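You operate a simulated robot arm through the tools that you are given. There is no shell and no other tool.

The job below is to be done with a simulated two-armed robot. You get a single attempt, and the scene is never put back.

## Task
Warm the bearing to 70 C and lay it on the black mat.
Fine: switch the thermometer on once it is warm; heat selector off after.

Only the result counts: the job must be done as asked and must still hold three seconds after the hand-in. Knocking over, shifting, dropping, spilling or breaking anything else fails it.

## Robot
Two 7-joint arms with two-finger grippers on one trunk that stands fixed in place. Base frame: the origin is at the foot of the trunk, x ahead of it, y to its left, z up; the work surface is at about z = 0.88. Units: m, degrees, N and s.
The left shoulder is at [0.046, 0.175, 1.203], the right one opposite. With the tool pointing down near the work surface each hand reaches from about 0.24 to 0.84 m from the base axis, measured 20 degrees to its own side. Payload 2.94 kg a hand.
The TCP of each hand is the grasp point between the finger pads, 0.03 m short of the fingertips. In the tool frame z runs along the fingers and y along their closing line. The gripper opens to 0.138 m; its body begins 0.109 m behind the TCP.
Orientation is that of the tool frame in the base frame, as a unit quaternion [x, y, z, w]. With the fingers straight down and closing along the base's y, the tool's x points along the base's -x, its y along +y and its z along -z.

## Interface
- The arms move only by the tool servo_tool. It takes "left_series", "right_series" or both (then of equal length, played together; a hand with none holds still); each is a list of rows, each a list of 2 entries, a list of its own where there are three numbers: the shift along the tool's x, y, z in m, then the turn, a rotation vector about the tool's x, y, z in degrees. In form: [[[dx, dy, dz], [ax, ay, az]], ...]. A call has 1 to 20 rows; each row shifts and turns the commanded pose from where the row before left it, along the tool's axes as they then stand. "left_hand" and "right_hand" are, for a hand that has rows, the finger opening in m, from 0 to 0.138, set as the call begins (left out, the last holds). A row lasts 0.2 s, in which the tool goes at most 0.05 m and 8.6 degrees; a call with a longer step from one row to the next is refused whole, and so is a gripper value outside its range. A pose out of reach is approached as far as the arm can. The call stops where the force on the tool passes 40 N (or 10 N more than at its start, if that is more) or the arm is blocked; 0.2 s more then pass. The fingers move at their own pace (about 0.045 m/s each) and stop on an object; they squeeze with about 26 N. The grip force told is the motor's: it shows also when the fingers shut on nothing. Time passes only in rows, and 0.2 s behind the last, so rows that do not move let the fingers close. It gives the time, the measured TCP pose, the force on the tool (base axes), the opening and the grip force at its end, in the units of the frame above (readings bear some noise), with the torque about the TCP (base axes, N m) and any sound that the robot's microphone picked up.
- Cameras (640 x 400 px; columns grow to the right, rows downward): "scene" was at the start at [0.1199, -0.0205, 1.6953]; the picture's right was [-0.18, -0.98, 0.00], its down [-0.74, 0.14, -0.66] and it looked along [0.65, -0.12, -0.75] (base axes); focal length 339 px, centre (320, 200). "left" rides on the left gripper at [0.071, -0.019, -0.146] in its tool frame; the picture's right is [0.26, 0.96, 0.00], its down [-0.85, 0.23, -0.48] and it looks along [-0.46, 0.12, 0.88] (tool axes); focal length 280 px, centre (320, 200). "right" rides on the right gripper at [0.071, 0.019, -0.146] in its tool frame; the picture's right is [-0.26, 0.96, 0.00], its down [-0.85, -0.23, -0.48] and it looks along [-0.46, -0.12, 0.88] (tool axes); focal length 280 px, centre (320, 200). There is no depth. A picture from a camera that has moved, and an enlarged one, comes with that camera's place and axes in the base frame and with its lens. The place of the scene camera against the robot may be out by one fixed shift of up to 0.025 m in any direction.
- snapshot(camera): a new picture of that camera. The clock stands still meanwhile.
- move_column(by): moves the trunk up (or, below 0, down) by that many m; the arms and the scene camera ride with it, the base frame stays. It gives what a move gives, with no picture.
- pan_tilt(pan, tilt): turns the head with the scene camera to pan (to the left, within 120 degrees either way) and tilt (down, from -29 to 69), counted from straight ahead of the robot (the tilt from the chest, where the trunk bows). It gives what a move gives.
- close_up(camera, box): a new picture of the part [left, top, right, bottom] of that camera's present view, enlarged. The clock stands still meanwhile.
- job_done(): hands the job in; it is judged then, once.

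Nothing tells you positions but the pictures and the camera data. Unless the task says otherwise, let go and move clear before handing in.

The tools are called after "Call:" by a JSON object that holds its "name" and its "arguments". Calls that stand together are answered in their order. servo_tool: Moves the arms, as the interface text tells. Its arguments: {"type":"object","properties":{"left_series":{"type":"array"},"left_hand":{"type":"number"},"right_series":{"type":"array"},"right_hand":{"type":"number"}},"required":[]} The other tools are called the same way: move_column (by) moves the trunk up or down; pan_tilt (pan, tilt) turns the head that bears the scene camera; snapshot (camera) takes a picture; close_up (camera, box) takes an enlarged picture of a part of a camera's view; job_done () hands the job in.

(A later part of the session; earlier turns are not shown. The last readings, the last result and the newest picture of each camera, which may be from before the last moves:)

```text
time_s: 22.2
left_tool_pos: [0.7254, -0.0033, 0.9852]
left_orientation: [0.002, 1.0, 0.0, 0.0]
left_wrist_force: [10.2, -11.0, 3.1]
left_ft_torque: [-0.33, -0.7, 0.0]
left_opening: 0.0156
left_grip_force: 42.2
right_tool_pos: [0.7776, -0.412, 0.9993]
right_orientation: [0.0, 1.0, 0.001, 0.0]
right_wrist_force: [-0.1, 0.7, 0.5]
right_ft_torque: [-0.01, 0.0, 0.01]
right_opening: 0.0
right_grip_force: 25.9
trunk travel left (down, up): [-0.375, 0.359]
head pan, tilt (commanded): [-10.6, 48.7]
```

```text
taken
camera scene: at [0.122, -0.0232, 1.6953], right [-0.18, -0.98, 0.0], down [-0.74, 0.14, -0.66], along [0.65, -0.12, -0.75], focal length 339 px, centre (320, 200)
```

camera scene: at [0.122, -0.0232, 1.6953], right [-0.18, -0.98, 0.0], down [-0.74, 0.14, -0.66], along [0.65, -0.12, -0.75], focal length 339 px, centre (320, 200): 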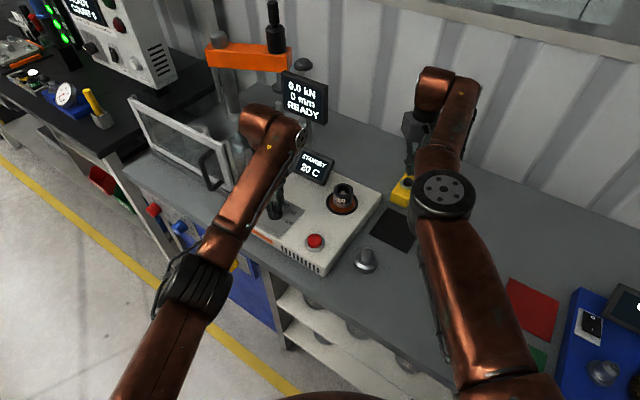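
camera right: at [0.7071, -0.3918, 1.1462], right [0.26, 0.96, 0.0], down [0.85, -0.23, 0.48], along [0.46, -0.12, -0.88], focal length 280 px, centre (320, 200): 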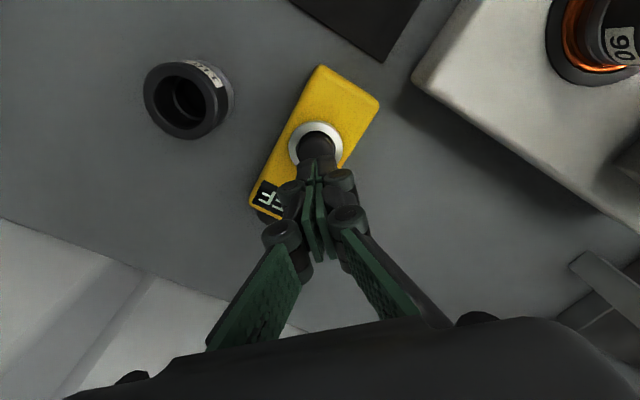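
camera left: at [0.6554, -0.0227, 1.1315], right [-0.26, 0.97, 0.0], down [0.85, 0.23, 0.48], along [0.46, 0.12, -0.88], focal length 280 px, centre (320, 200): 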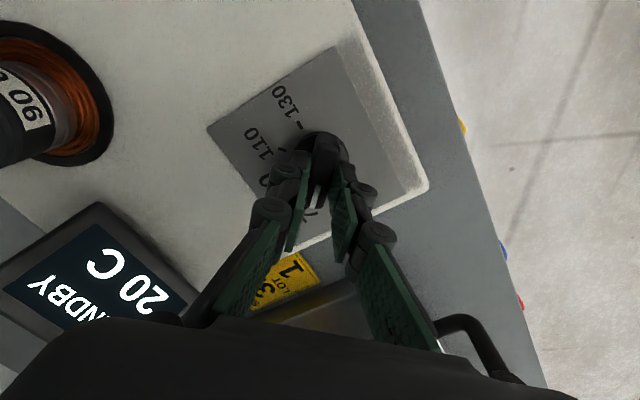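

The display now reads STANDBY 20 C, so the selector at 70 arms it and the red button should start it. I'll release the knob, rise, and check the pointer.

Call:
{"name": "servo_tool", "arguments": {"left_series": [[[0, 0, 0], [0, 0, 0]], [[0, 0, 0], [0, 0, 0]], [[0, 0, 0], [0, 0, 0]], [[0, 0, -0.02], [0, 0, 0]], [[0, 0, -0.03], [0, 0, 0]], [[0.02, -0.01, -0.03], [0, 0, 0]], [[0.03, 0, 0], [0, 0, 0]], [[0, 0, 0], [0, 0, 0]]], "left_hand": 0.05}}

Call:
{"name": "snapshot", "arguments": {"camera": "left"}}

Call:
{"name": "close_up", "arguments": {"camera": "scene", "box": [230, 140, 390, 280]}}

```text
time_s: 24.0
left_tool_pos: [0.673, -0.0151, 1.0652]
left_orientation: [0.0, 1.0, 0.001, -0.001]
left_wrist_force: [0.8, -0.4, -0.6]
left_ft_torque: [0.05, 0.01, 0.0]
left_opening: 0.0501
left_grip_force: 0.0
right_tool_pos: [0.777, -0.4106, 1.0005]
right_orientation: [0.0, 1.0, -0.001, -0.001]
right_wrist_force: [0.2, 0.3, -0.1]
right_ft_torque: [-0.01, -0.01, 0.01]
right_opening: 0.0001
right_grip_force: 25.6
trunk travel left (down, up): [-0.375, 0.359]
head pan, tilt (commanded): [-10.6, 48.7]
```

```text
taken
camera left: at [0.6035, -0.0333, 1.2114], right [-0.26, 0.96, 0.0], down [0.85, 0.23, 0.47], along [0.46, 0.13, -0.88], focal length 280 px, centre (320, 200)
```

left: 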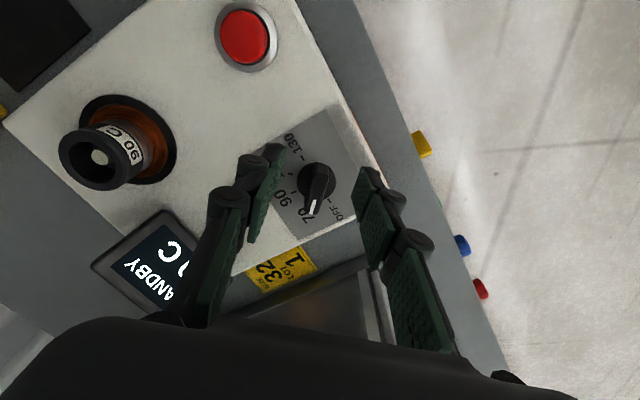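

```text
2.86 times, centred on (310, 210) of scene
camera zoom: at [0.1204, -0.022, 1.6952], right [-0.18, -0.98, 0.0], down [-0.74, 0.14, -0.66], along [0.65, -0.12, -0.75], focal length 968 px, centre (349, 171)
```

zoom: 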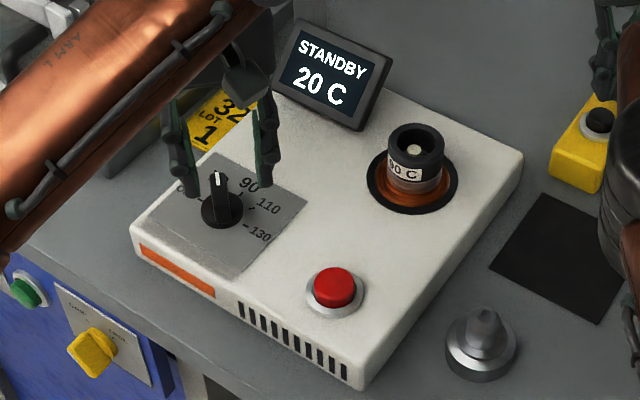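

The knob points at 70 as wanted. Now I'll close the left fingers and go over the red start button at about [0.611, -0.096, 0.945].

Call:
{"name": "servo_tool", "arguments": {"left_series": [[[0.0207, -0.0268, 0.01], [0, 0, 0]], [[0.0207, -0.0268, 0.025], [0, 0, 0]], [[0.0207, -0.0268, 0.03], [0, 0, 0]], [[0, 0, 0], [0, 0, 0]], [[0, 0, 0], [0, 0, 0]]], "left_hand": 0.0}}

Call:
{"name": "snapshot", "arguments": {"camera": "left"}}

Call:
{"name": "close_up", "arguments": {"camera": "scene", "box": [230, 140, 390, 280]}}

```text
time_s: 25.2
left_tool_pos: [0.6119, -0.0906, 1.0002]
left_orientation: [0.001, 1.0, -0.001, 0.0]
left_wrist_force: [0.2, 0.2, -0.1]
left_ft_torque: [0.03, -0.02, 0.01]
left_opening: 0.0002
left_grip_force: 26.3
right_tool_pos: [0.7785, -0.4112, 1.0013]
right_orientation: [-0.001, 1.0, 0.0, 0.001]
right_wrist_force: [-0.1, 0.0, 0.4]
right_ft_torque: [0.01, -0.02, -0.03]
right_opening: 0.0
right_grip_force: 26.4
trunk travel left (down, up): [-0.375, 0.359]
head pan, tilt (commanded): [-10.6, 48.7]
```

```text
taken
camera left: at [0.543, -0.1104, 1.1465], right [-0.26, 0.96, 0.0], down [0.85, 0.23, 0.48], along [0.46, 0.13, -0.88], focal length 280 px, centre (320, 200)
```

left: 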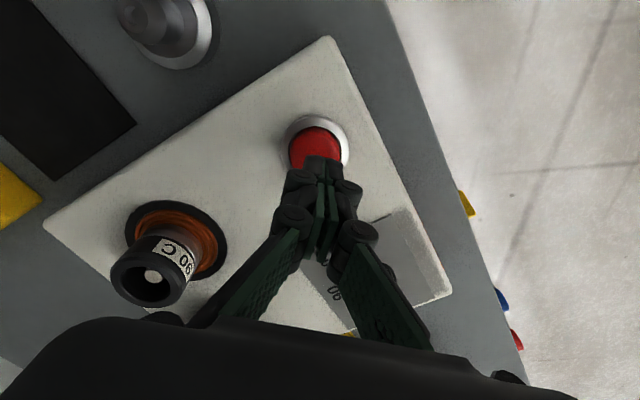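

```text
2.86 times, centred on (310, 210) of scene
camera zoom: at [0.12, -0.0215, 1.6953], right [-0.18, -0.98, 0.0], down [-0.74, 0.14, -0.66], along [0.65, -0.12, -0.75], focal length 968 px, centre (349, 171)
```

zoom: 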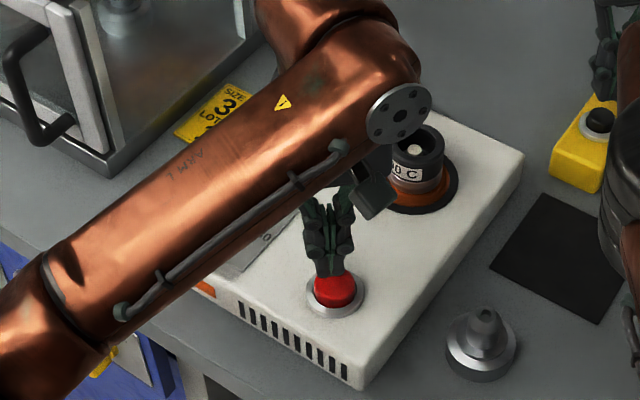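

Call:
{"name": "servo_tool", "arguments": {"left_series": [[[0.005, -0.004, 0.008], [0, 0, 0]], [[0, 0, 0.008], [0, 0, 0]], [[0, 0, 0.004], [0, 0, 0]], [[0, 0, 0.003], [0, 0, 0]], [[0, 0, 0.002], [0, 0, 0]], [[0, 0, 0], [0, 0, 0]]], "left_hand": 0.0}}

Call:
{"name": "close_up", "arguments": {"camera": "scene", "box": [230, 140, 390, 280]}}

```text
time_s: 26.6
left_tool_pos: [0.6067, -0.096, 0.9739]
left_orientation: [0.0, 1.0, 0.0, 0.0]
left_wrist_force: [0.0, -1.5, 2.6]
left_ft_torque: [-0.04, -0.01, -0.02]
left_opening: 0.0062
left_grip_force: 27.9
right_tool_pos: [0.7777, -0.4119, 1.0006]
right_orientation: [0.0, 1.0, 0.0, 0.0]
right_wrist_force: [-0.1, 0.0, -0.3]
right_ft_torque: [0.01, 0.01, 0.03]
right_opening: 0.0
right_grip_force: 26.0
trunk travel left (down, up): [-0.375, 0.359]
head pan, tilt (commanded): [-10.6, 48.7]
```

```text
2.86 times, centred on (310, 210) of scene
camera zoom: at [0.1199, -0.0212, 1.6953], right [-0.18, -0.98, 0.0], down [-0.74, 0.14, -0.66], along [0.65, -0.12, -0.75], focal length 968 px, centre (349, 171)
```

zoom: 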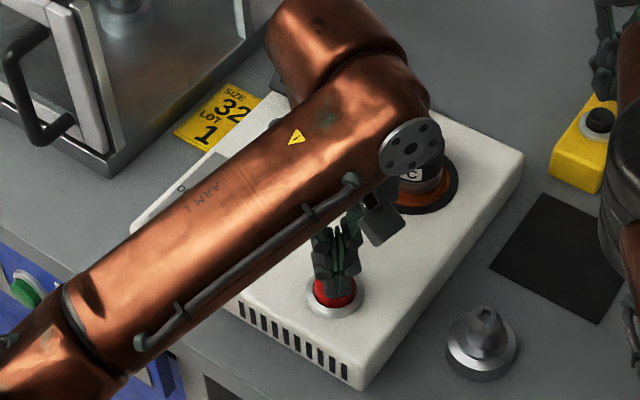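

Call:
{"name": "servo_tool", "arguments": {"left_series": [[[0, 0, 0.003], [0, 0, 0]], [[0, 0, 0.003], [0, 0, 0]], [[0, 0, 0], [0, 0, 0]]], "left_hand": 0.0}}

Call:
{"name": "snapshot", "arguments": {"camera": "left"}}

Call:
{"name": "snapshot", "arguments": {"camera": "right"}}

```text
time_s: 27.4
left_tool_pos: [0.6076, -0.0957, 0.9705]
left_orientation: [0.0, 1.0, -0.001, 0.002]
left_wrist_force: [0.8, -2.2, 19.7]
left_ft_torque: [-0.05, 0.0, -0.08]
left_opening: 0.0064
left_grip_force: 28.5
right_tool_pos: [0.7769, -0.4115, 1.0024]
right_orientation: [0.0, 1.0, 0.0, -0.001]
right_wrist_force: [0.3, 0.0, 0.1]
right_ft_torque: [-0.04, 0.0, -0.02]
right_opening: 0.0
right_grip_force: 26.0
trunk travel left (down, up): [-0.375, 0.359]
head pan, tilt (commanded): [-10.6, 48.7]
heard: click
```

```text
taken
camera left: at [0.5367, -0.1155, 1.1172], right [-0.26, 0.96, 0.0], down [0.85, 0.23, 0.48], along [0.46, 0.12, -0.88], focal length 280 px, centre (320, 200)
```

left: 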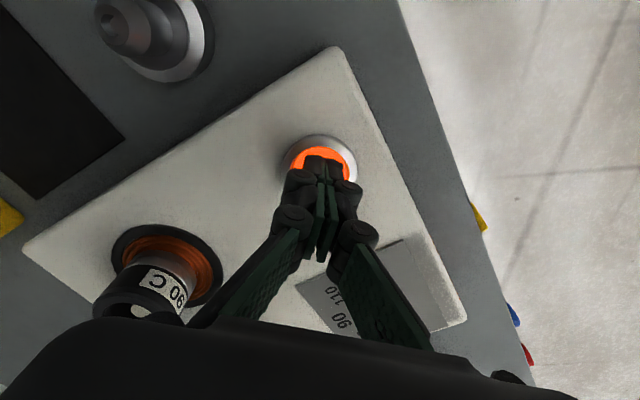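

```text
taken
camera right: at [0.7059, -0.3918, 1.1473], right [0.26, 0.96, 0.0], down [0.85, -0.23, 0.48], along [0.46, -0.12, -0.88], focal length 280 px, centre (320, 200)
```

right: 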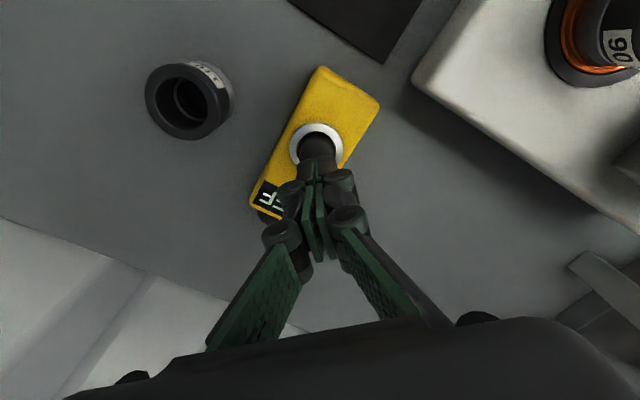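

A click was heard and the start button lit up. I'll raise the left hand, return above the knob, and read the display.

Call:
{"name": "servo_tool", "arguments": {"left_series": [[[0, 0, -0.03], [0, 0, 0]], [[0, 0, -0.03], [0, 0, 0]], [[0, 0, -0.03], [0, 0, 0]], [[-0.0235, 0.0185, 0], [0, 0, 0]], [[-0.0235, 0.0185, 0], [0, 0, 0]], [[-0.0235, 0.0185, 0], [0, 0, 0]], [[-0.0235, 0.0185, 0], [0, 0, 0]], [[-0.0235, 0.0185, 0], [0, 0, 0]]], "left_hand": 0.05}}

Call:
{"name": "snapshot", "arguments": {"camera": "left"}}

Call:
{"name": "close_up", "arguments": {"camera": "scene", "box": [230, 140, 390, 280]}}

```text
time_s: 29.2
left_tool_pos: [0.7246, -0.0054, 1.0585]
left_orientation: [0.001, 1.0, 0.0, -0.001]
left_wrist_force: [0.2, 0.3, -0.9]
left_ft_torque: [0.01, 0.03, -0.02]
left_opening: 0.0499
left_grip_force: 0.1
right_tool_pos: [0.7766, -0.4104, 0.9998]
right_orientation: [0.0, 1.0, 0.001, -0.001]
right_wrist_force: [0.7, -0.7, -0.7]
right_ft_torque: [-0.01, 0.01, 0.02]
right_opening: 0.0001
right_grip_force: 25.7
trunk travel left (down, up): [-0.375, 0.359]
head pan, tilt (commanded): [-10.6, 48.7]
```

```text
taken
camera left: at [0.655, -0.0231, 1.206], right [-0.26, 0.97, 0.0], down [0.85, 0.23, 0.48], along [0.46, 0.12, -0.88], focal length 280 px, centre (320, 200)
```

left: 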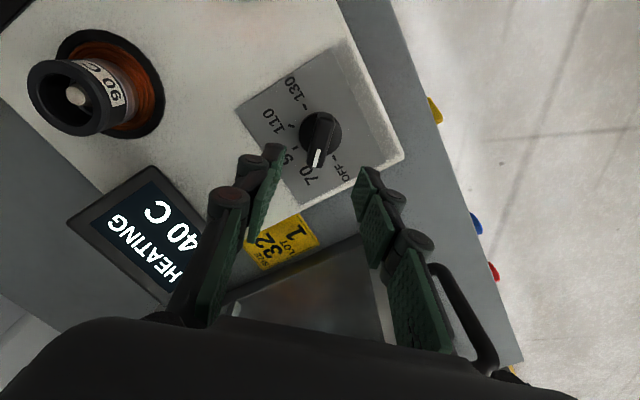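

```text
2.86 times, centred on (310, 210) of scene
camera zoom: at [0.1207, -0.0211, 1.6952], right [-0.18, -0.98, 0.0], down [-0.74, 0.14, -0.66], along [0.65, -0.12, -0.75], focal length 968 px, centre (349, 171)
```

zoom: 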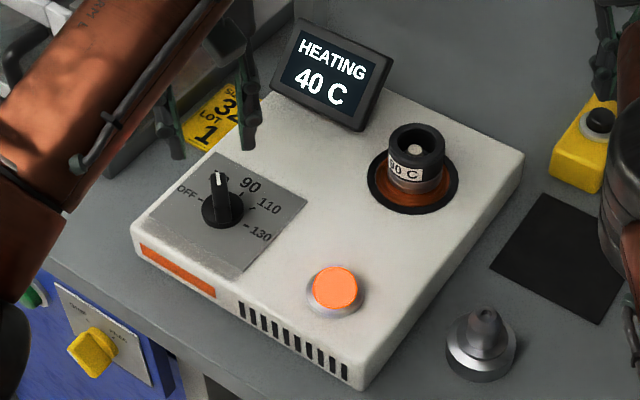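

It is heating at roughly 10 C per second (40 C now). I'll lower the left fingers around the knob without closing, so it's ready to be switched off.

Call:
{"name": "servo_tool", "arguments": {"left_series": [[[0, 0.001, 0.02], [0, 0, 0]], [[0, 0, 0.02], [0, 0, 0]], [[0, 0, 0.02], [0, 0, 0]], [[0, 0, 0.0135], [0, 0, 0]]], "left_hand": 0.05}}

Call:
{"name": "close_up", "arguments": {"camera": "scene", "box": [230, 140, 390, 280]}}

Call:
{"name": "snapshot", "arguments": {"camera": "left"}}

```text
time_s: 30.2
left_tool_pos: [0.7254, -0.0036, 0.9864]
left_orientation: [0.0, 1.0, 0.0, 0.0]
left_wrist_force: [0.4, 0.0, -0.4]
left_ft_torque: [-0.03, -0.01, -0.01]
left_opening: 0.0498
left_grip_force: 0.0
right_tool_pos: [0.778, -0.4111, 1.0008]
right_orientation: [0.0, 1.0, -0.001, -0.001]
right_wrist_force: [0.3, -0.3, 0.0]
right_ft_torque: [0.0, 0.0, 0.02]
right_opening: 0.0001
right_grip_force: 26.7
trunk travel left (down, up): [-0.375, 0.359]
head pan, tilt (commanded): [-10.6, 48.7]
```

```text
2.86 times, centred on (310, 210) of scene
camera zoom: at [0.1203, -0.0213, 1.6953], right [-0.18, -0.98, 0.0], down [-0.74, 0.14, -0.66], along [0.65, -0.12, -0.75], focal length 968 px, centre (349, 171)
```

zoom: 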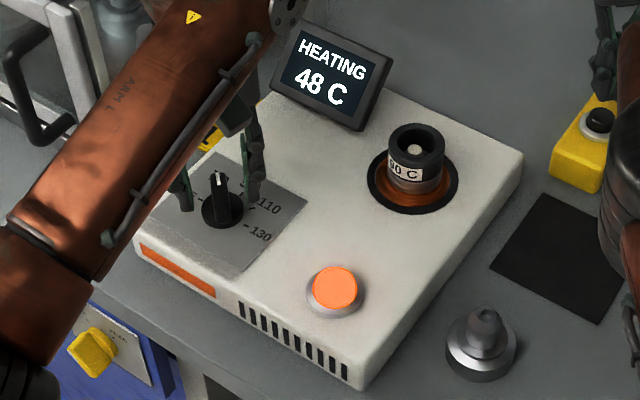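

```text
taken
camera left: at [0.6546, -0.0217, 1.1321], right [-0.26, 0.96, 0.0], down [0.85, 0.23, 0.48], along [0.46, 0.12, -0.88], focal length 280 px, centre (320, 200)
```

left: 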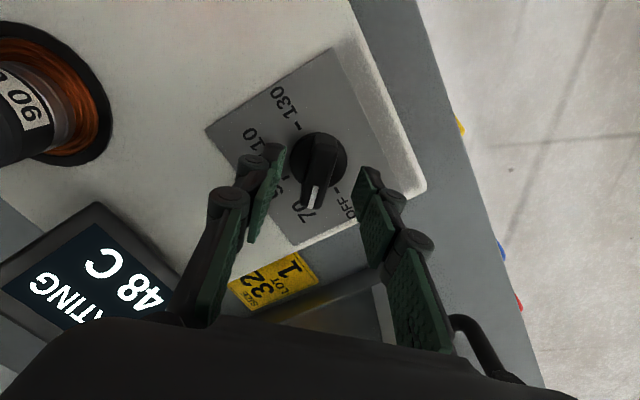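

48 C and rising about 8 C per second; I'll wait while lowering the right hand closer to the thermometer button without touching it.

Call:
{"name": "servo_tool", "arguments": {"right_series": [[[0, 0, 0.01], [0, 0, 0]], [[0, 0, 0.01], [0, 0, 0]], [[0, 0, 0], [0, 0, 0]], [[0, 0, 0], [0, 0, 0]], [[0, 0, 0], [0, 0, 0]], [[0, 0, 0], [0, 0, 0]], [[0, 0, 0], [0, 0, 0]], [[0, 0, 0], [0, 0, 0]], [[0, 0, 0], [0, 0, 0]], [[0, 0, 0], [0, 0, 0]], [[0, 0, 0], [0, 0, 0]]], "right_hand": 0.0}}

Call:
{"name": "close_up", "arguments": {"camera": "scene", "box": [230, 140, 390, 280]}}

Call:
{"name": "snapshot", "arguments": {"camera": "right"}}

```text
time_s: 32.6
left_tool_pos: [0.7254, -0.0026, 0.9856]
left_orientation: [0.0, 1.0, 0.0, 0.0]
left_wrist_force: [0.5, 0.7, -0.6]
left_ft_torque: [0.0, 0.0, 0.03]
left_opening: 0.0501
left_grip_force: 0.0
right_tool_pos: [0.7769, -0.4108, 0.9803]
right_orientation: [0.0, 1.0, 0.0, -0.001]
right_wrist_force: [-0.3, 0.0, 0.3]
right_ft_torque: [0.0, 0.0, 0.01]
right_opening: 0.0003
right_grip_force: 25.7
trunk travel left (down, up): [-0.375, 0.359]
head pan, tilt (commanded): [-10.6, 48.7]
```

```text
2.86 times, centred on (310, 210) of scene
camera zoom: at [0.1203, -0.0211, 1.6953], right [-0.18, -0.98, 0.0], down [-0.74, 0.14, -0.66], along [0.65, -0.12, -0.75], focal length 968 px, centre (349, 171)
```

zoom: 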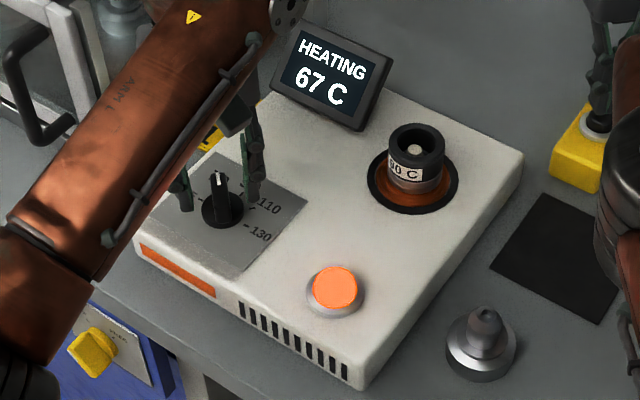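

```text
taken
camera right: at [0.7074, -0.3927, 1.1259], right [0.26, 0.96, 0.0], down [0.85, -0.23, 0.47], along [0.46, -0.12, -0.88], focal length 280 px, centre (320, 200)
```

right: 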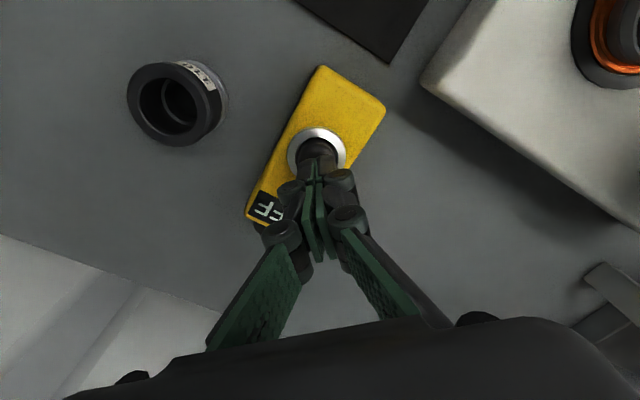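

Call:
{"name": "servo_tool", "arguments": {"right_series": [[[0, 0, 0.003], [0, 0, 0]], [[0, 0, 0.003], [0, 0, 0]]], "right_hand": 0.0}}

Call:
{"name": "close_up", "arguments": {"camera": "scene", "box": [230, 140, 390, 280]}}

```text
time_s: 33.2
left_tool_pos: [0.7248, -0.0022, 0.9864]
left_orientation: [0.0, 1.0, 0.0, 0.0]
left_wrist_force: [-0.3, 0.0, 0.1]
left_ft_torque: [0.01, 0.02, -0.01]
left_opening: 0.0499
left_grip_force: 0.1
right_tool_pos: [0.7775, -0.4125, 0.9745]
right_orientation: [0.001, 1.0, 0.001, -0.001]
right_wrist_force: [-0.5, -0.4, -0.3]
right_ft_torque: [0.01, 0.0, -0.03]
right_opening: 0.0
right_grip_force: 25.8
trunk travel left (down, up): [-0.375, 0.359]
head pan, tilt (commanded): [-10.6, 48.7]
```

```text
2.86 times, centred on (310, 210) of scene
camera zoom: at [0.1203, -0.0211, 1.6953], right [-0.18, -0.98, 0.0], down [-0.74, 0.14, -0.66], along [0.65, -0.12, -0.75], focal length 968 px, centre (349, 171)
```

zoom: 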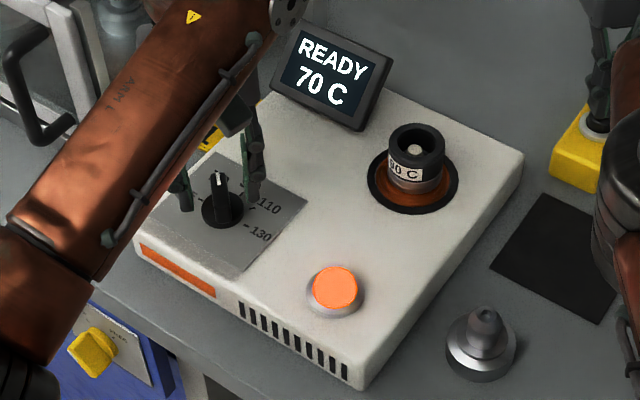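

READY 70 C. Now the right hand presses the thermometer button in small steps, listening for the click.

Call:
{"name": "servo_tool", "arguments": {"right_series": [[[0, 0, 0.005], [0, 0, 0]], [[0, 0, 0.004], [0, 0, 0]], [[0, 0, 0.003], [0, 0, 0]], [[0, 0, 0.003], [0, 0, 0]], [[0, 0, 0.002], [0, 0, 0]]], "right_hand": 0.0}}

Call:
{"name": "snapshot", "arguments": {"camera": "right"}}

Call:
{"name": "snapshot", "arguments": {"camera": "scene"}}

```text
time_s: 34.4
left_tool_pos: [0.7238, -0.0013, 0.9873]
left_orientation: [0.0, 1.0, 0.0, 0.002]
left_wrist_force: [-0.1, -0.1, 1.2]
left_ft_torque: [0.01, 0.01, -0.02]
left_opening: 0.05
left_grip_force: 0.0
right_tool_pos: [0.7774, -0.4119, 0.9641]
right_orientation: [0.002, 1.0, -0.001, 0.003]
right_wrist_force: [8.2, -6.7, 34.8]
right_ft_torque: [-0.15, -0.08, -0.03]
right_opening: 0.006
right_grip_force: 25.8
trunk travel left (down, up): [-0.375, 0.359]
head pan, tilt (commanded): [-10.6, 48.7]
heard: click
```

```text
taken
camera right: at [0.7053, -0.392, 1.109], right [0.26, 0.96, 0.0], down [0.84, -0.23, 0.48], along [0.47, -0.13, -0.88], focal length 280 px, centre (320, 200)
```

right: 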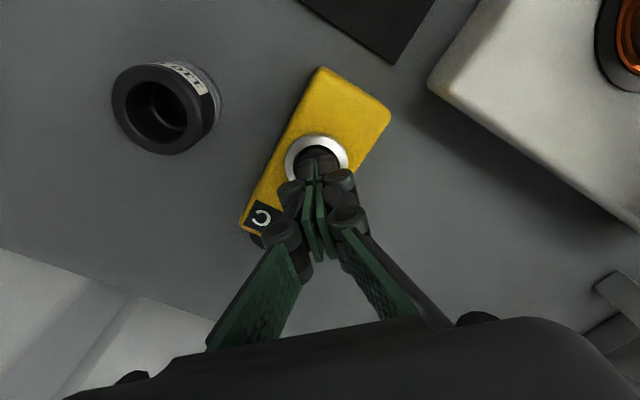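

```text
taken
camera scene: at [0.1168, -0.0192, 1.6959], right [-0.18, -0.98, 0.0], down [-0.74, 0.14, -0.66], along [0.65, -0.12, -0.75], focal length 339 px, centre (320, 200)
```

scene: 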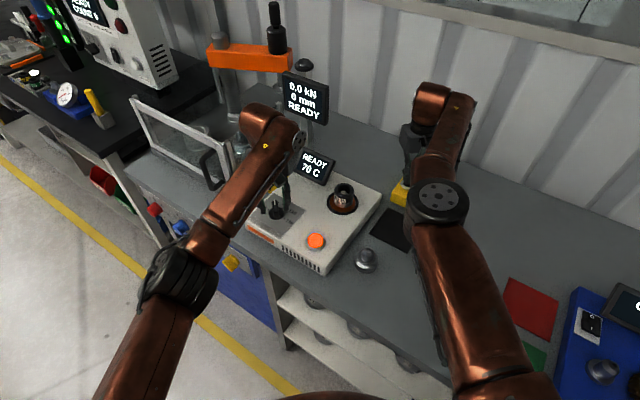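

The click came and the thermometer's label changed from OFF. I'll lift the right hand straight up while the left closes on the knob.

Call:
{"name": "servo_tool", "arguments": {"left_series": [[[0, 0, 0], [0, 0, 0]], [[0, 0, 0], [0, 0, 0]], [[0, 0, 0], [0, 0, 0]], [[0, 0, 0], [0, 0, 0]]], "left_hand": 0.0, "right_series": [[[0, 0, -0.01], [0, 0, 0]], [[0, 0, -0.025], [0, 0, 0]], [[0, 0, -0.03], [0, 0, 0]], [[0, 0, -0.03], [0, 0, 0]]], "right_hand": 0.0}}

Call:
{"name": "snapshot", "arguments": {"camera": "left"}}

Call:
{"name": "snapshot", "arguments": {"camera": "right"}}

```text
time_s: 35.4
left_tool_pos: [0.7256, -0.0041, 0.9847]
left_orientation: [0.0, 1.0, 0.001, -0.001]
left_wrist_force: [1.4, -5.4, -9.1]
left_ft_torque: [-0.14, -1.22, 0.0]
left_opening: 0.0159
left_grip_force: 41.2
right_tool_pos: [0.7776, -0.4134, 1.0522]
right_orientation: [-0.001, 1.0, 0.001, -0.002]
right_wrist_force: [0.2, 0.7, 0.5]
right_ft_torque: [0.0, 0.01, 0.0]
right_opening: 0.0001
right_grip_force: 26.2
trunk travel left (down, up): [-0.375, 0.359]
head pan, tilt (commanded): [-10.6, 48.7]
```

```text
taken
camera left: at [0.6553, -0.023, 1.1307], right [-0.26, 0.97, 0.0], down [0.85, 0.23, 0.47], along [0.46, 0.12, -0.88], focal length 280 px, centre (320, 200)
```

left: 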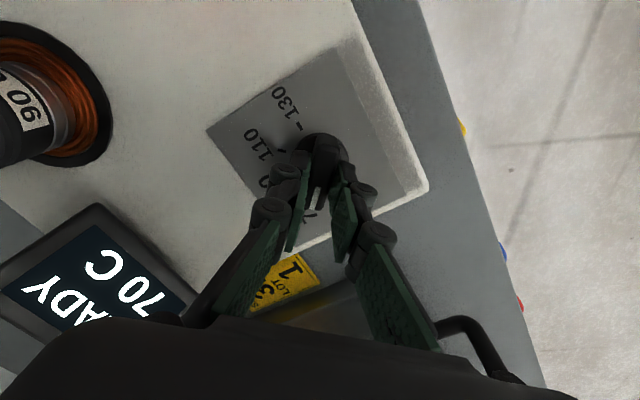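

```text
taken
camera right: at [0.7075, -0.3947, 1.1974], right [0.26, 0.96, 0.0], down [0.85, -0.23, 0.47], along [0.46, -0.12, -0.88], focal length 280 px, centre (320, 200)
```

right: 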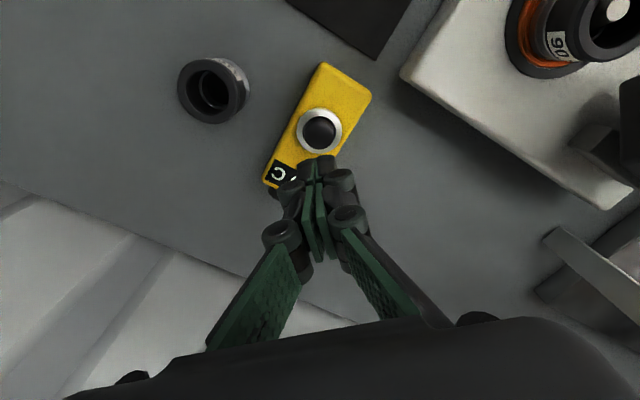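

Left fingers hold the knob; the heater still reads READY 70 C. I'll turn it back 45° to OFF while raising the right hand further.

Call:
{"name": "servo_tool", "arguments": {"left_series": [[[0, 0, 0], [0, 0, -7.5]], [[0, 0, 0], [0, 0, -7.5]], [[0, 0, 0], [0, 0, -7.5]], [[0, 0, 0], [0, 0, -7.5]], [[0, 0, 0], [0, 0, -7.5]], [[0, 0, 0], [0, 0, -7.5]], [[0, 0, 0], [0, 0, 0]]], "left_hand": 0.0, "right_series": [[[0.01, 0, -0.02], [0, 0, 0]], [[0.02, 0, -0.02], [0, 0, 0]], [[0.02, 0, -0.02], [0, 0, 0]], [[0.02, 0, -0.02], [0, 0, 0]], [[0.02, 0.0, 0], [0, 0, 0]], [[0.02, 0.0, 0], [0, 0, 0]], [[0, 0, 0], [0, 0, 0]]], "right_hand": 0.08}}

Call:
{"name": "snapshot", "arguments": {"camera": "left"}}

Call:
{"name": "snapshot", "arguments": {"camera": "scene"}}

Call:
{"name": "snapshot", "arguments": {"camera": "right"}}

```text
time_s: 37.0
left_tool_pos: [0.7258, -0.0024, 0.9838]
left_orientation: [-0.383, 0.924, 0.001, -0.001]
left_wrist_force: [-7.0, -5.9, -14.3]
left_ft_torque: [-0.48, 0.47, -0.13]
left_opening: 0.0157
left_grip_force: 41.4
right_tool_pos: [0.6673, -0.4104, 1.1328]
right_orientation: [0.001, 1.0, 0.0, -0.001]
right_wrist_force: [0.3, 0.7, 0.6]
right_ft_torque: [-0.01, 0.02, 0.03]
right_opening: 0.08
right_grip_force: 0.0
trunk travel left (down, up): [-0.375, 0.359]
head pan, tilt (commanded): [-10.6, 48.7]
```

```text
taken
camera left: at [0.69, -0.0673, 1.1306], right [-0.87, 0.5, 0.0], down [0.44, 0.76, 0.47], along [0.23, 0.41, -0.88], focal length 280 px, centre (320, 200)
```

left: 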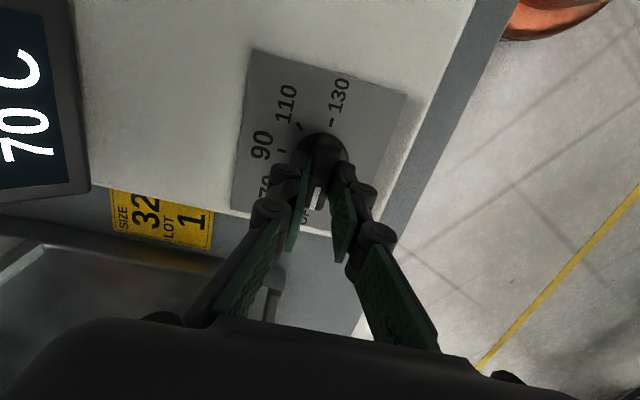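

```text
taken
camera scene: at [0.1211, -0.0221, 1.6951], right [-0.18, -0.98, 0.0], down [-0.74, 0.14, -0.66], along [0.65, -0.12, -0.75], focal length 339 px, centre (320, 200)
```

scene: 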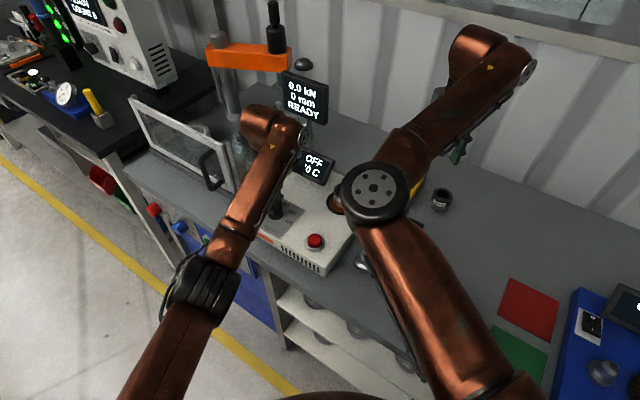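

```text
taken
camera right: at [0.5977, -0.3922, 1.278], right [0.26, 0.96, 0.0], down [0.85, -0.23, 0.47], along [0.46, -0.12, -0.88], focal length 280 px, centre (320, 200)
```

right: 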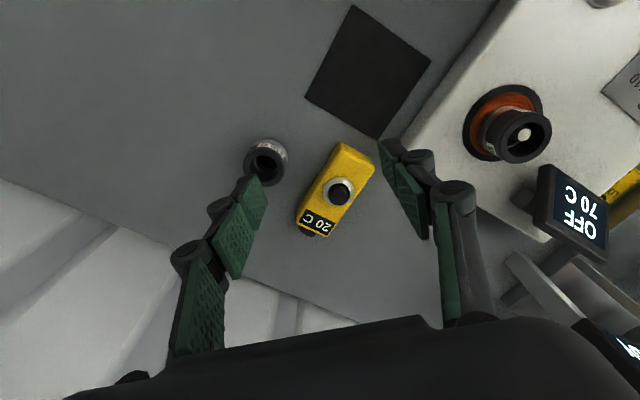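

The thermometer is on (20 C shown), and the heater shows OFF 70 C. I'll release the knob and retreat the left hand, then look closely at the bearing for the pick.

Call:
{"name": "servo_tool", "arguments": {"left_series": [[[0, 0, 0], [0, 0, 0]], [[0, 0, 0], [0, 0, 0]], [[0, 0, 0], [0, 0, 0]], [[0, 0, -0.02], [0, 0, 0]], [[0, 0, -0.04], [0, 0, 0]], [[0, 0, -0.04], [0, 0, 0]], [[0.03, 0.03, -0.02], [0, 0, 0]], [[0.02, 0.04, 0], [0, 0, 0]], [[0.02, 0.04, 0], [0, 0, 0]], [[0.02, 0.04, 0], [0, 0, 0]]], "left_hand": 0.05}}

Call:
{"name": "close_up", "arguments": {"camera": "right", "box": [430, 50, 640, 280]}}

Call:
{"name": "snapshot", "arguments": {"camera": "left"}}

Call:
{"name": "snapshot", "arguments": {"camera": "scene"}}

```text
time_s: 39.2
left_tool_pos: [0.5547, 0.041, 1.1046]
left_orientation: [-0.384, 0.923, 0.0, 0.0]
left_wrist_force: [0.6, 0.3, -0.2]
left_ft_torque: [0.03, -0.03, 0.0]
left_opening: 0.0497
left_grip_force: 0.1
right_tool_pos: [0.6655, -0.4093, 1.1341]
right_orientation: [0.001, 1.0, -0.002, 0.001]
right_wrist_force: [0.2, 0.1, 0.4]
right_ft_torque: [-0.03, -0.02, 0.01]
right_opening: 0.0801
right_grip_force: 0.1
trunk travel left (down, up): [-0.375, 0.359]
head pan, tilt (commanded): [-10.6, 48.7]
```

```text
1.74 times, centred on (535, 165) of right
camera zoom: at [0.5964, -0.3901, 1.2796], right [0.26, 0.96, 0.0], down [0.85, -0.23, 0.48], along [0.46, -0.13, -0.88], focal length 488 px, centre (-54, 261)
```

zoom: 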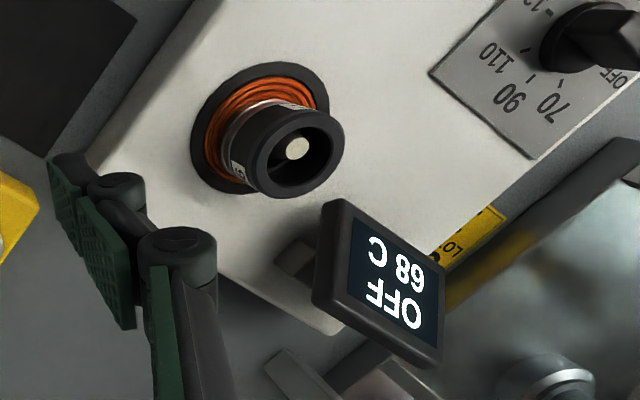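

```text
taken
camera left: at [0.5182, -0.0225, 1.2517], right [-0.87, 0.49, 0.0], down [0.44, 0.76, 0.48], along [0.24, 0.41, -0.88], focal length 280 px, centre (320, 200)
```

left: 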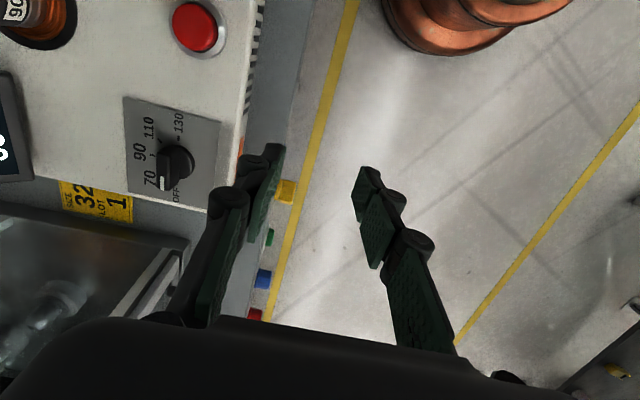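

```text
taken
camera scene: at [0.1189, -0.0195, 1.6954], right [-0.18, -0.98, 0.0], down [-0.74, 0.14, -0.66], along [0.65, -0.12, -0.75], focal length 339 px, centre (320, 200)
```

scene: 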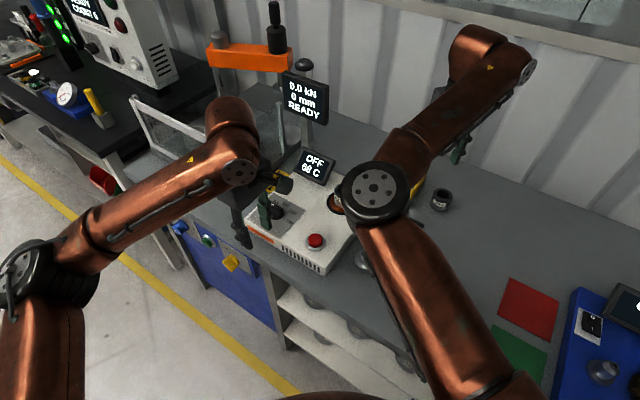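

Call:
{"name": "close_up", "arguments": {"camera": "left", "box": [110, 80, 250, 220]}}

Call:
{"name": "close_up", "arguments": {"camera": "right", "box": [480, 70, 600, 180]}}

Call:
{"name": "close_up", "arguments": {"camera": "right", "box": [280, 120, 400, 250]}}

Call:
{"name": "close_up", "arguments": {"camera": "right", "box": [290, 0, 450, 140]}}

```text
2.86 times, centred on (180, 150) of left
camera zoom: at [0.5182, -0.0225, 1.2517], right [-0.87, 0.49, 0.0], down [0.44, 0.76, 0.48], along [0.24, 0.41, -0.88], focal length 801 px, centre (720, 343)
```

zoom: 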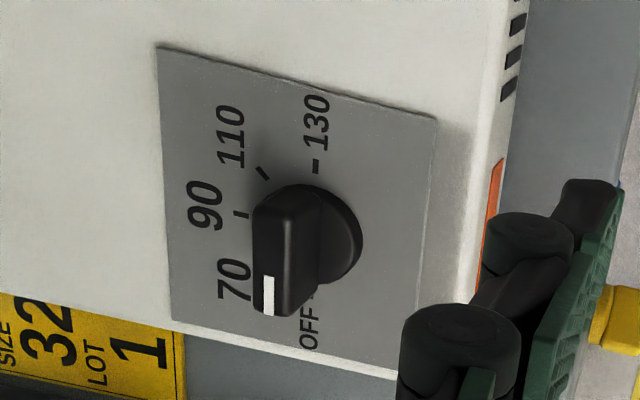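

```text
3.64 times, centred on (540, 125) of right
camera zoom: at [0.5964, -0.3901, 1.2796], right [0.26, 0.96, 0.0], down [0.85, -0.23, 0.48], along [0.46, -0.13, -0.88], focal length 1020 px, centre (-480, 473)
```

zoom: 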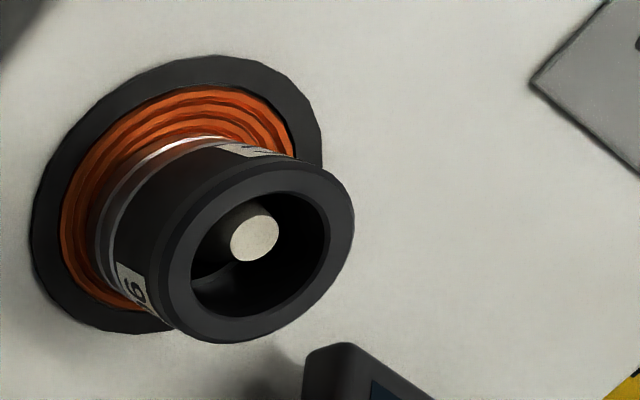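

```text
3.08 times, centred on (340, 185) of right
camera zoom: at [0.5964, -0.3901, 1.2796], right [0.26, 0.96, 0.0], down [0.85, -0.23, 0.48], along [0.46, -0.13, -0.88], focal length 863 px, centre (258, 246)
```

zoom: 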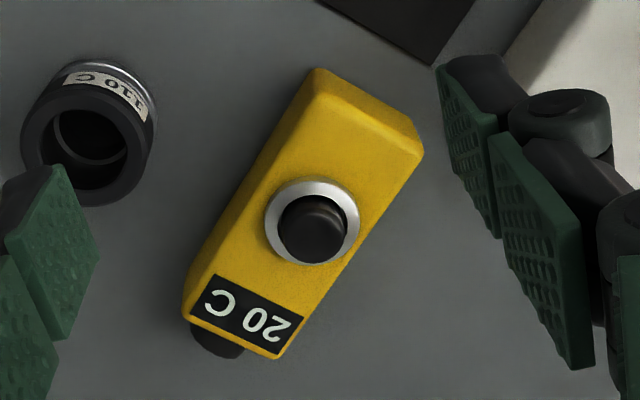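

```text
2.86 times, centred on (370, 70) of right
camera zoom: at [0.5964, -0.3901, 1.2796], right [0.26, 0.96, 0.0], down [0.85, -0.23, 0.48], along [0.46, -0.13, -0.88], focal length 801 px, centre (177, 571)
```

zoom: 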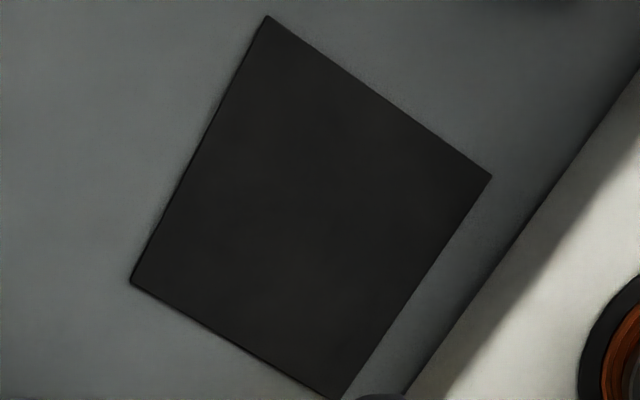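

The heater shows OFF with the bearing at 68 C and slowly cooling, so I'll be brisk. Bearing top centre is about [0.737, -0.200, 0.978]; I'll move the right hand above it while the left gets out of the way.

Call:
{"name": "servo_tool", "arguments": {"left_series": [[[-0.006, 0.0365, -0.0167], [0, 0, 0]], [[-0.006, 0.0365, -0.0167], [0, 0, 0]], [[-0.006, 0.0365, -0.0167], [0, 0, 0]], [[-0.006, 0.0365, -0.0167], [0, 0, 0]], [[-0.006, 0.0365, -0.0167], [0, 0, 0]], [[-0.006, 0.0365, -0.0167], [0, 0, 0]]], "right_series": [[[-0.008, 0.025, 0.009], [0, 0, 0]], [[-0.013, 0.037, 0.009], [0, 0, 0]], [[-0.013, 0.037, 0.009], [0, 0, 0]], [[-0.013, 0.037, 0.009], [0, 0, 0]], [[-0.013, 0.037, 0.009], [0, 0, 0]], [[-0.0115, 0.0365, 0.009], [0, 0, 0]]], "right_hand": 0.09}}

Call:
{"name": "snapshot", "arguments": {"camera": "right"}}

Call:
{"name": "snapshot", "arguments": {"camera": "scene"}}

```text
time_s: 40.6
left_tool_pos: [0.4224, 0.2223, 1.2062]
left_orientation: [-0.383, 0.924, -0.001, 0.0]
left_wrist_force: [-0.3, 0.5, 0.5]
left_ft_torque: [-0.04, -0.03, 0.02]
left_opening: 0.0497
left_grip_force: 0.1
right_tool_pos: [0.7363, -0.1985, 1.0802]
right_orientation: [0.0, 1.0, -0.002, 0.0]
right_wrist_force: [0.6, 0.8, 0.1]
right_ft_torque: [-0.06, -0.02, 0.0]
right_opening: 0.0899
right_grip_force: 0.1
trunk travel left (down, up): [-0.375, 0.359]
head pan, tilt (commanded): [-10.6, 48.7]
```

```text
taken
camera right: at [0.6667, -0.179, 1.2259], right [0.26, 0.96, 0.0], down [0.85, -0.23, 0.48], along [0.46, -0.13, -0.88], focal length 280 px, centre (320, 200)
```

right: 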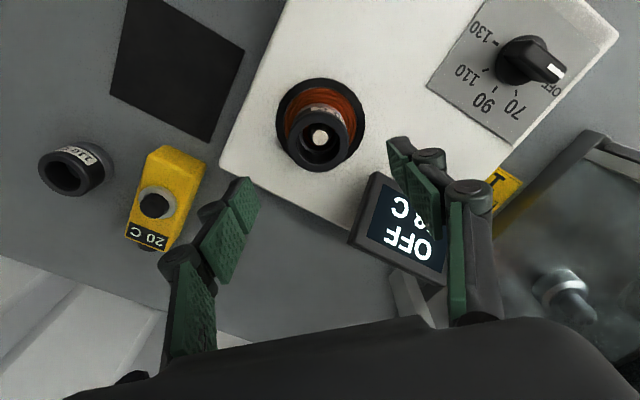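

```text
taken
camera scene: at [0.1187, -0.0173, 1.6955], right [-0.18, -0.98, 0.0], down [-0.74, 0.14, -0.66], along [0.65, -0.12, -0.75], focal length 339 px, centre (320, 200)
```

scene: 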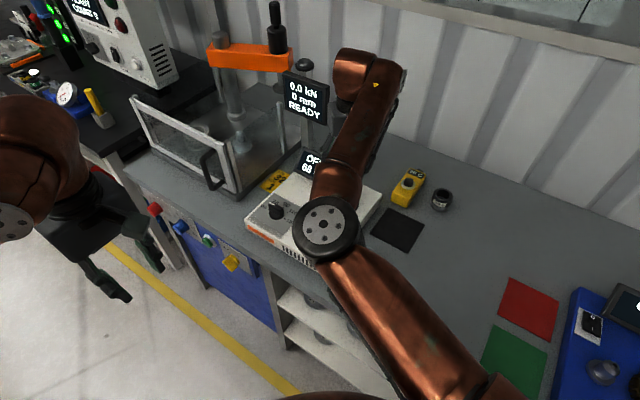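

Call:
{"name": "close_up", "arguments": {"camera": "right", "box": [250, 60, 390, 190]}}

Call:
{"name": "close_up", "arguments": {"camera": "scene", "box": [270, 140, 350, 200]}}

```text
3.08 times, centred on (320, 125) of right
camera zoom: at [0.6667, -0.179, 1.2259], right [0.26, 0.96, 0.0], down [0.85, -0.23, 0.48], along [0.46, -0.13, -0.88], focal length 863 px, centre (320, 431)
```

zoom: 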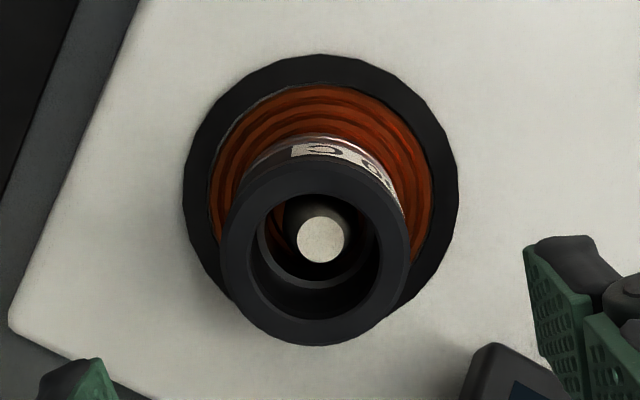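

```text
6.67 times, centred on (310, 170) of scene
camera zoom: at [0.1187, -0.0173, 1.6955], right [-0.18, -0.98, 0.0], down [-0.74, 0.14, -0.66], along [0.65, -0.12, -0.75], focal length 2258 px, centre (387, 400)
```

zoom: 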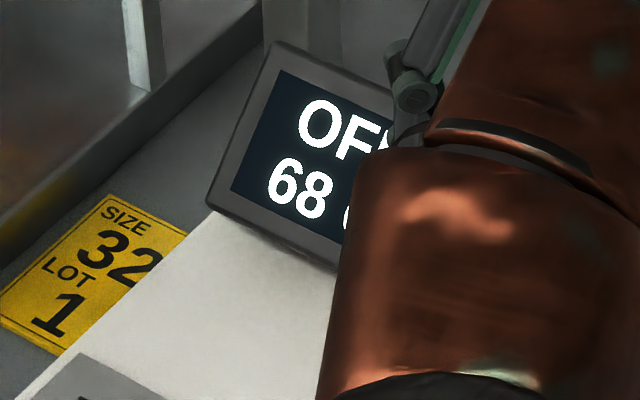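

Alignment over the bearing is within about 3 mm. I'll descend with the fingers straddling it, staying above the coil.

Call:
{"name": "servo_tool", "arguments": {"right_series": [[[-0.002, -0.0015, 0.04], [0, 0, 0]], [[0, 0, 0.035], [0, 0, 0]], [[0, 0, 0.02], [0, 0, 0]]], "right_hand": 0.09}}

Call:
{"name": "snapshot", "arguments": {"camera": "right"}}

Call:
{"name": "snapshot", "arguments": {"camera": "left"}}

```text
time_s: 41.4
left_tool_pos: [0.4238, 0.2205, 1.2048]
left_orientation: [-0.383, 0.924, 0.001, -0.001]
left_wrist_force: [-0.1, 0.3, -0.4]
left_ft_torque: [-0.01, 0.0, 0.03]
left_opening: 0.05
left_grip_force: 0.2
right_tool_pos: [0.7404, -0.2025, 0.9812]
right_orientation: [0.001, 1.0, 0.0, -0.001]
right_wrist_force: [-0.5, 0.3, 0.0]
right_ft_torque: [-0.04, 0.01, -0.06]
right_opening: 0.0899
right_grip_force: 0.0
trunk travel left (down, up): [-0.375, 0.359]
head pan, tilt (commanded): [-10.6, 48.7]
```

```text
taken
camera right: at [0.6699, -0.1841, 1.1278], right [0.26, 0.96, 0.0], down [0.85, -0.23, 0.47], along [0.46, -0.13, -0.88], focal length 280 px, centre (320, 200)
```

right: 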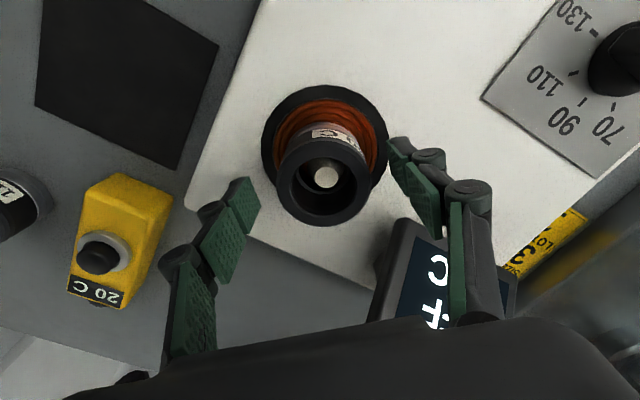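

```text
taken
camera left: at [0.3883, 0.1566, 1.3524], right [-0.87, 0.5, 0.0], down [0.44, 0.76, 0.48], along [0.24, 0.41, -0.88], focal length 280 px, centre (320, 200)
```

left: 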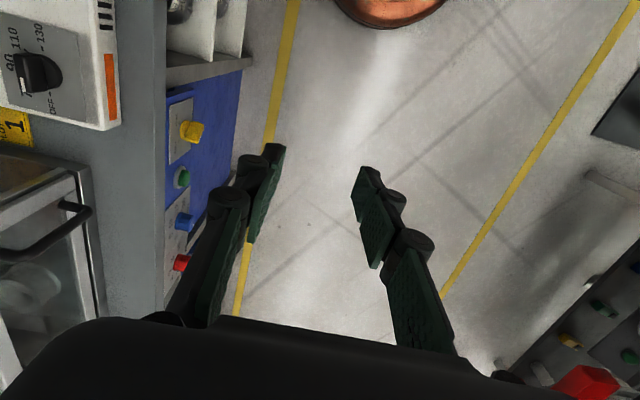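

The bearing is centred between the fingers with no contact. I'll close on it and check the grip.

Call:
{"name": "servo_tool", "arguments": {"right_series": [[[0, 0, 0], [0, 0, 0]], [[0, 0, 0], [0, 0, 0]], [[0, 0, 0], [0, 0, 0]]], "right_hand": 0.03}}

Call:
{"name": "snapshot", "arguments": {"camera": "right"}}

```text
time_s: 42.2
left_tool_pos: [0.4242, 0.2205, 1.2059]
left_orientation: [-0.383, 0.924, 0.0, 0.0]
left_wrist_force: [-1.1, 0.3, 0.0]
left_ft_torque: [-0.02, 0.0, 0.0]
left_opening: 0.0498
left_grip_force: 0.0
right_tool_pos: [0.7389, -0.2036, 0.9829]
right_orientation: [-0.001, 1.0, 0.0, -0.001]
right_wrist_force: [-0.2, 0.9, -0.7]
right_ft_torque: [0.09, 0.01, 0.04]
right_opening: 0.0552
right_grip_force: 25.9
trunk travel left (down, up): [-0.375, 0.359]
head pan, tilt (commanded): [-10.6, 48.7]
```

```text
taken
camera right: at [0.6698, -0.1834, 1.1283], right [0.26, 0.97, 0.0], down [0.85, -0.23, 0.48], along [0.46, -0.12, -0.88], focal length 280 px, centre (320, 200)
```

right: 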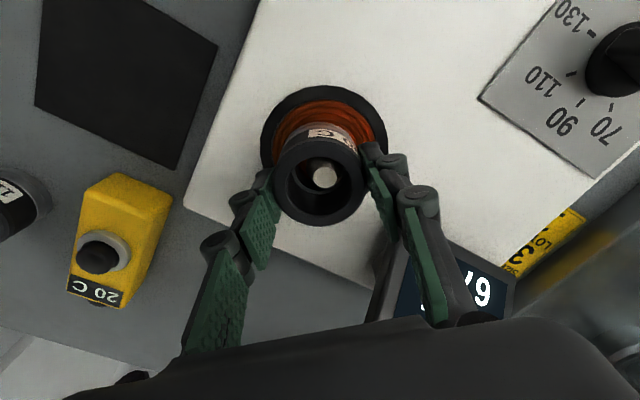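

Gripped firmly (opening 0.055 m). Now I'll lift straight up clear of the pin and carry it over the mat.

Call:
{"name": "servo_tool", "arguments": {"right_series": [[[0, 0, -0.02], [0, 0, 0]], [[0, 0, -0.035], [0, 0, 0]], [[0, 0, -0.035], [0, 0, 0]], [[0.024, -0.0343, 0], [0, 0, 0]], [[0.024, -0.0343, 0], [0, 0, 0]], [[0.024, -0.0343, 0], [0, 0, 0]], [[0.024, -0.0343, 0], [0, 0, 0]]], "right_hand": 0.03}}

Call:
{"name": "snapshot", "arguments": {"camera": "right"}}

Call:
{"name": "snapshot", "arguments": {"camera": "scene"}}

```text
time_s: 43.8
left_tool_pos: [0.4239, 0.2195, 1.2065]
left_orientation: [-0.382, 0.924, 0.001, 0.0]
left_wrist_force: [-0.1, -0.2, -0.4]
left_ft_torque: [0.0, -0.03, 0.0]
left_opening: 0.05
left_grip_force: 0.1
right_tool_pos: [0.6423, -0.3432, 1.0724]
right_orientation: [0.0, 1.0, 0.0, -0.002]
right_wrist_force: [-0.2, 0.3, -2.1]
right_ft_torque: [0.04, -0.02, 0.02]
right_opening: 0.0549
right_grip_force: 26.4
trunk travel left (down, up): [-0.375, 0.359]
head pan, tilt (commanded): [-10.6, 48.7]
```

```text
taken
camera right: at [0.5726, -0.3243, 1.2192], right [0.26, 0.96, 0.0], down [0.85, -0.23, 0.47], along [0.46, -0.12, -0.88], focal length 280 px, centre (320, 200)
```

right: 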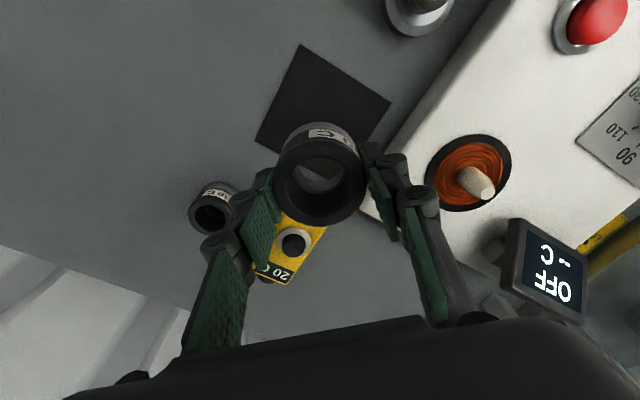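

```text
taken
camera scene: at [0.1198, -0.022, 1.6953], right [-0.18, -0.98, 0.0], down [-0.74, 0.14, -0.66], along [0.65, -0.12, -0.75], focal length 339 px, centre (320, 200)
```

scene: 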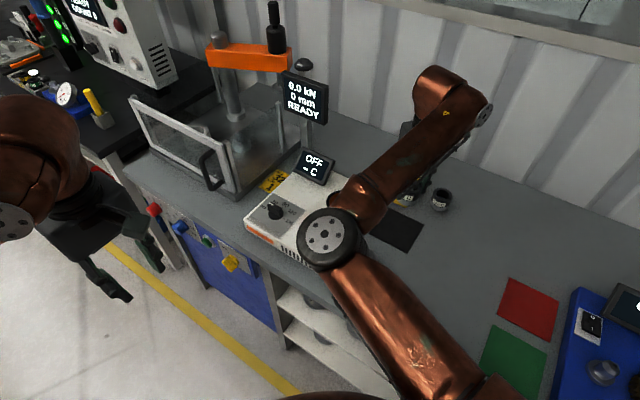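

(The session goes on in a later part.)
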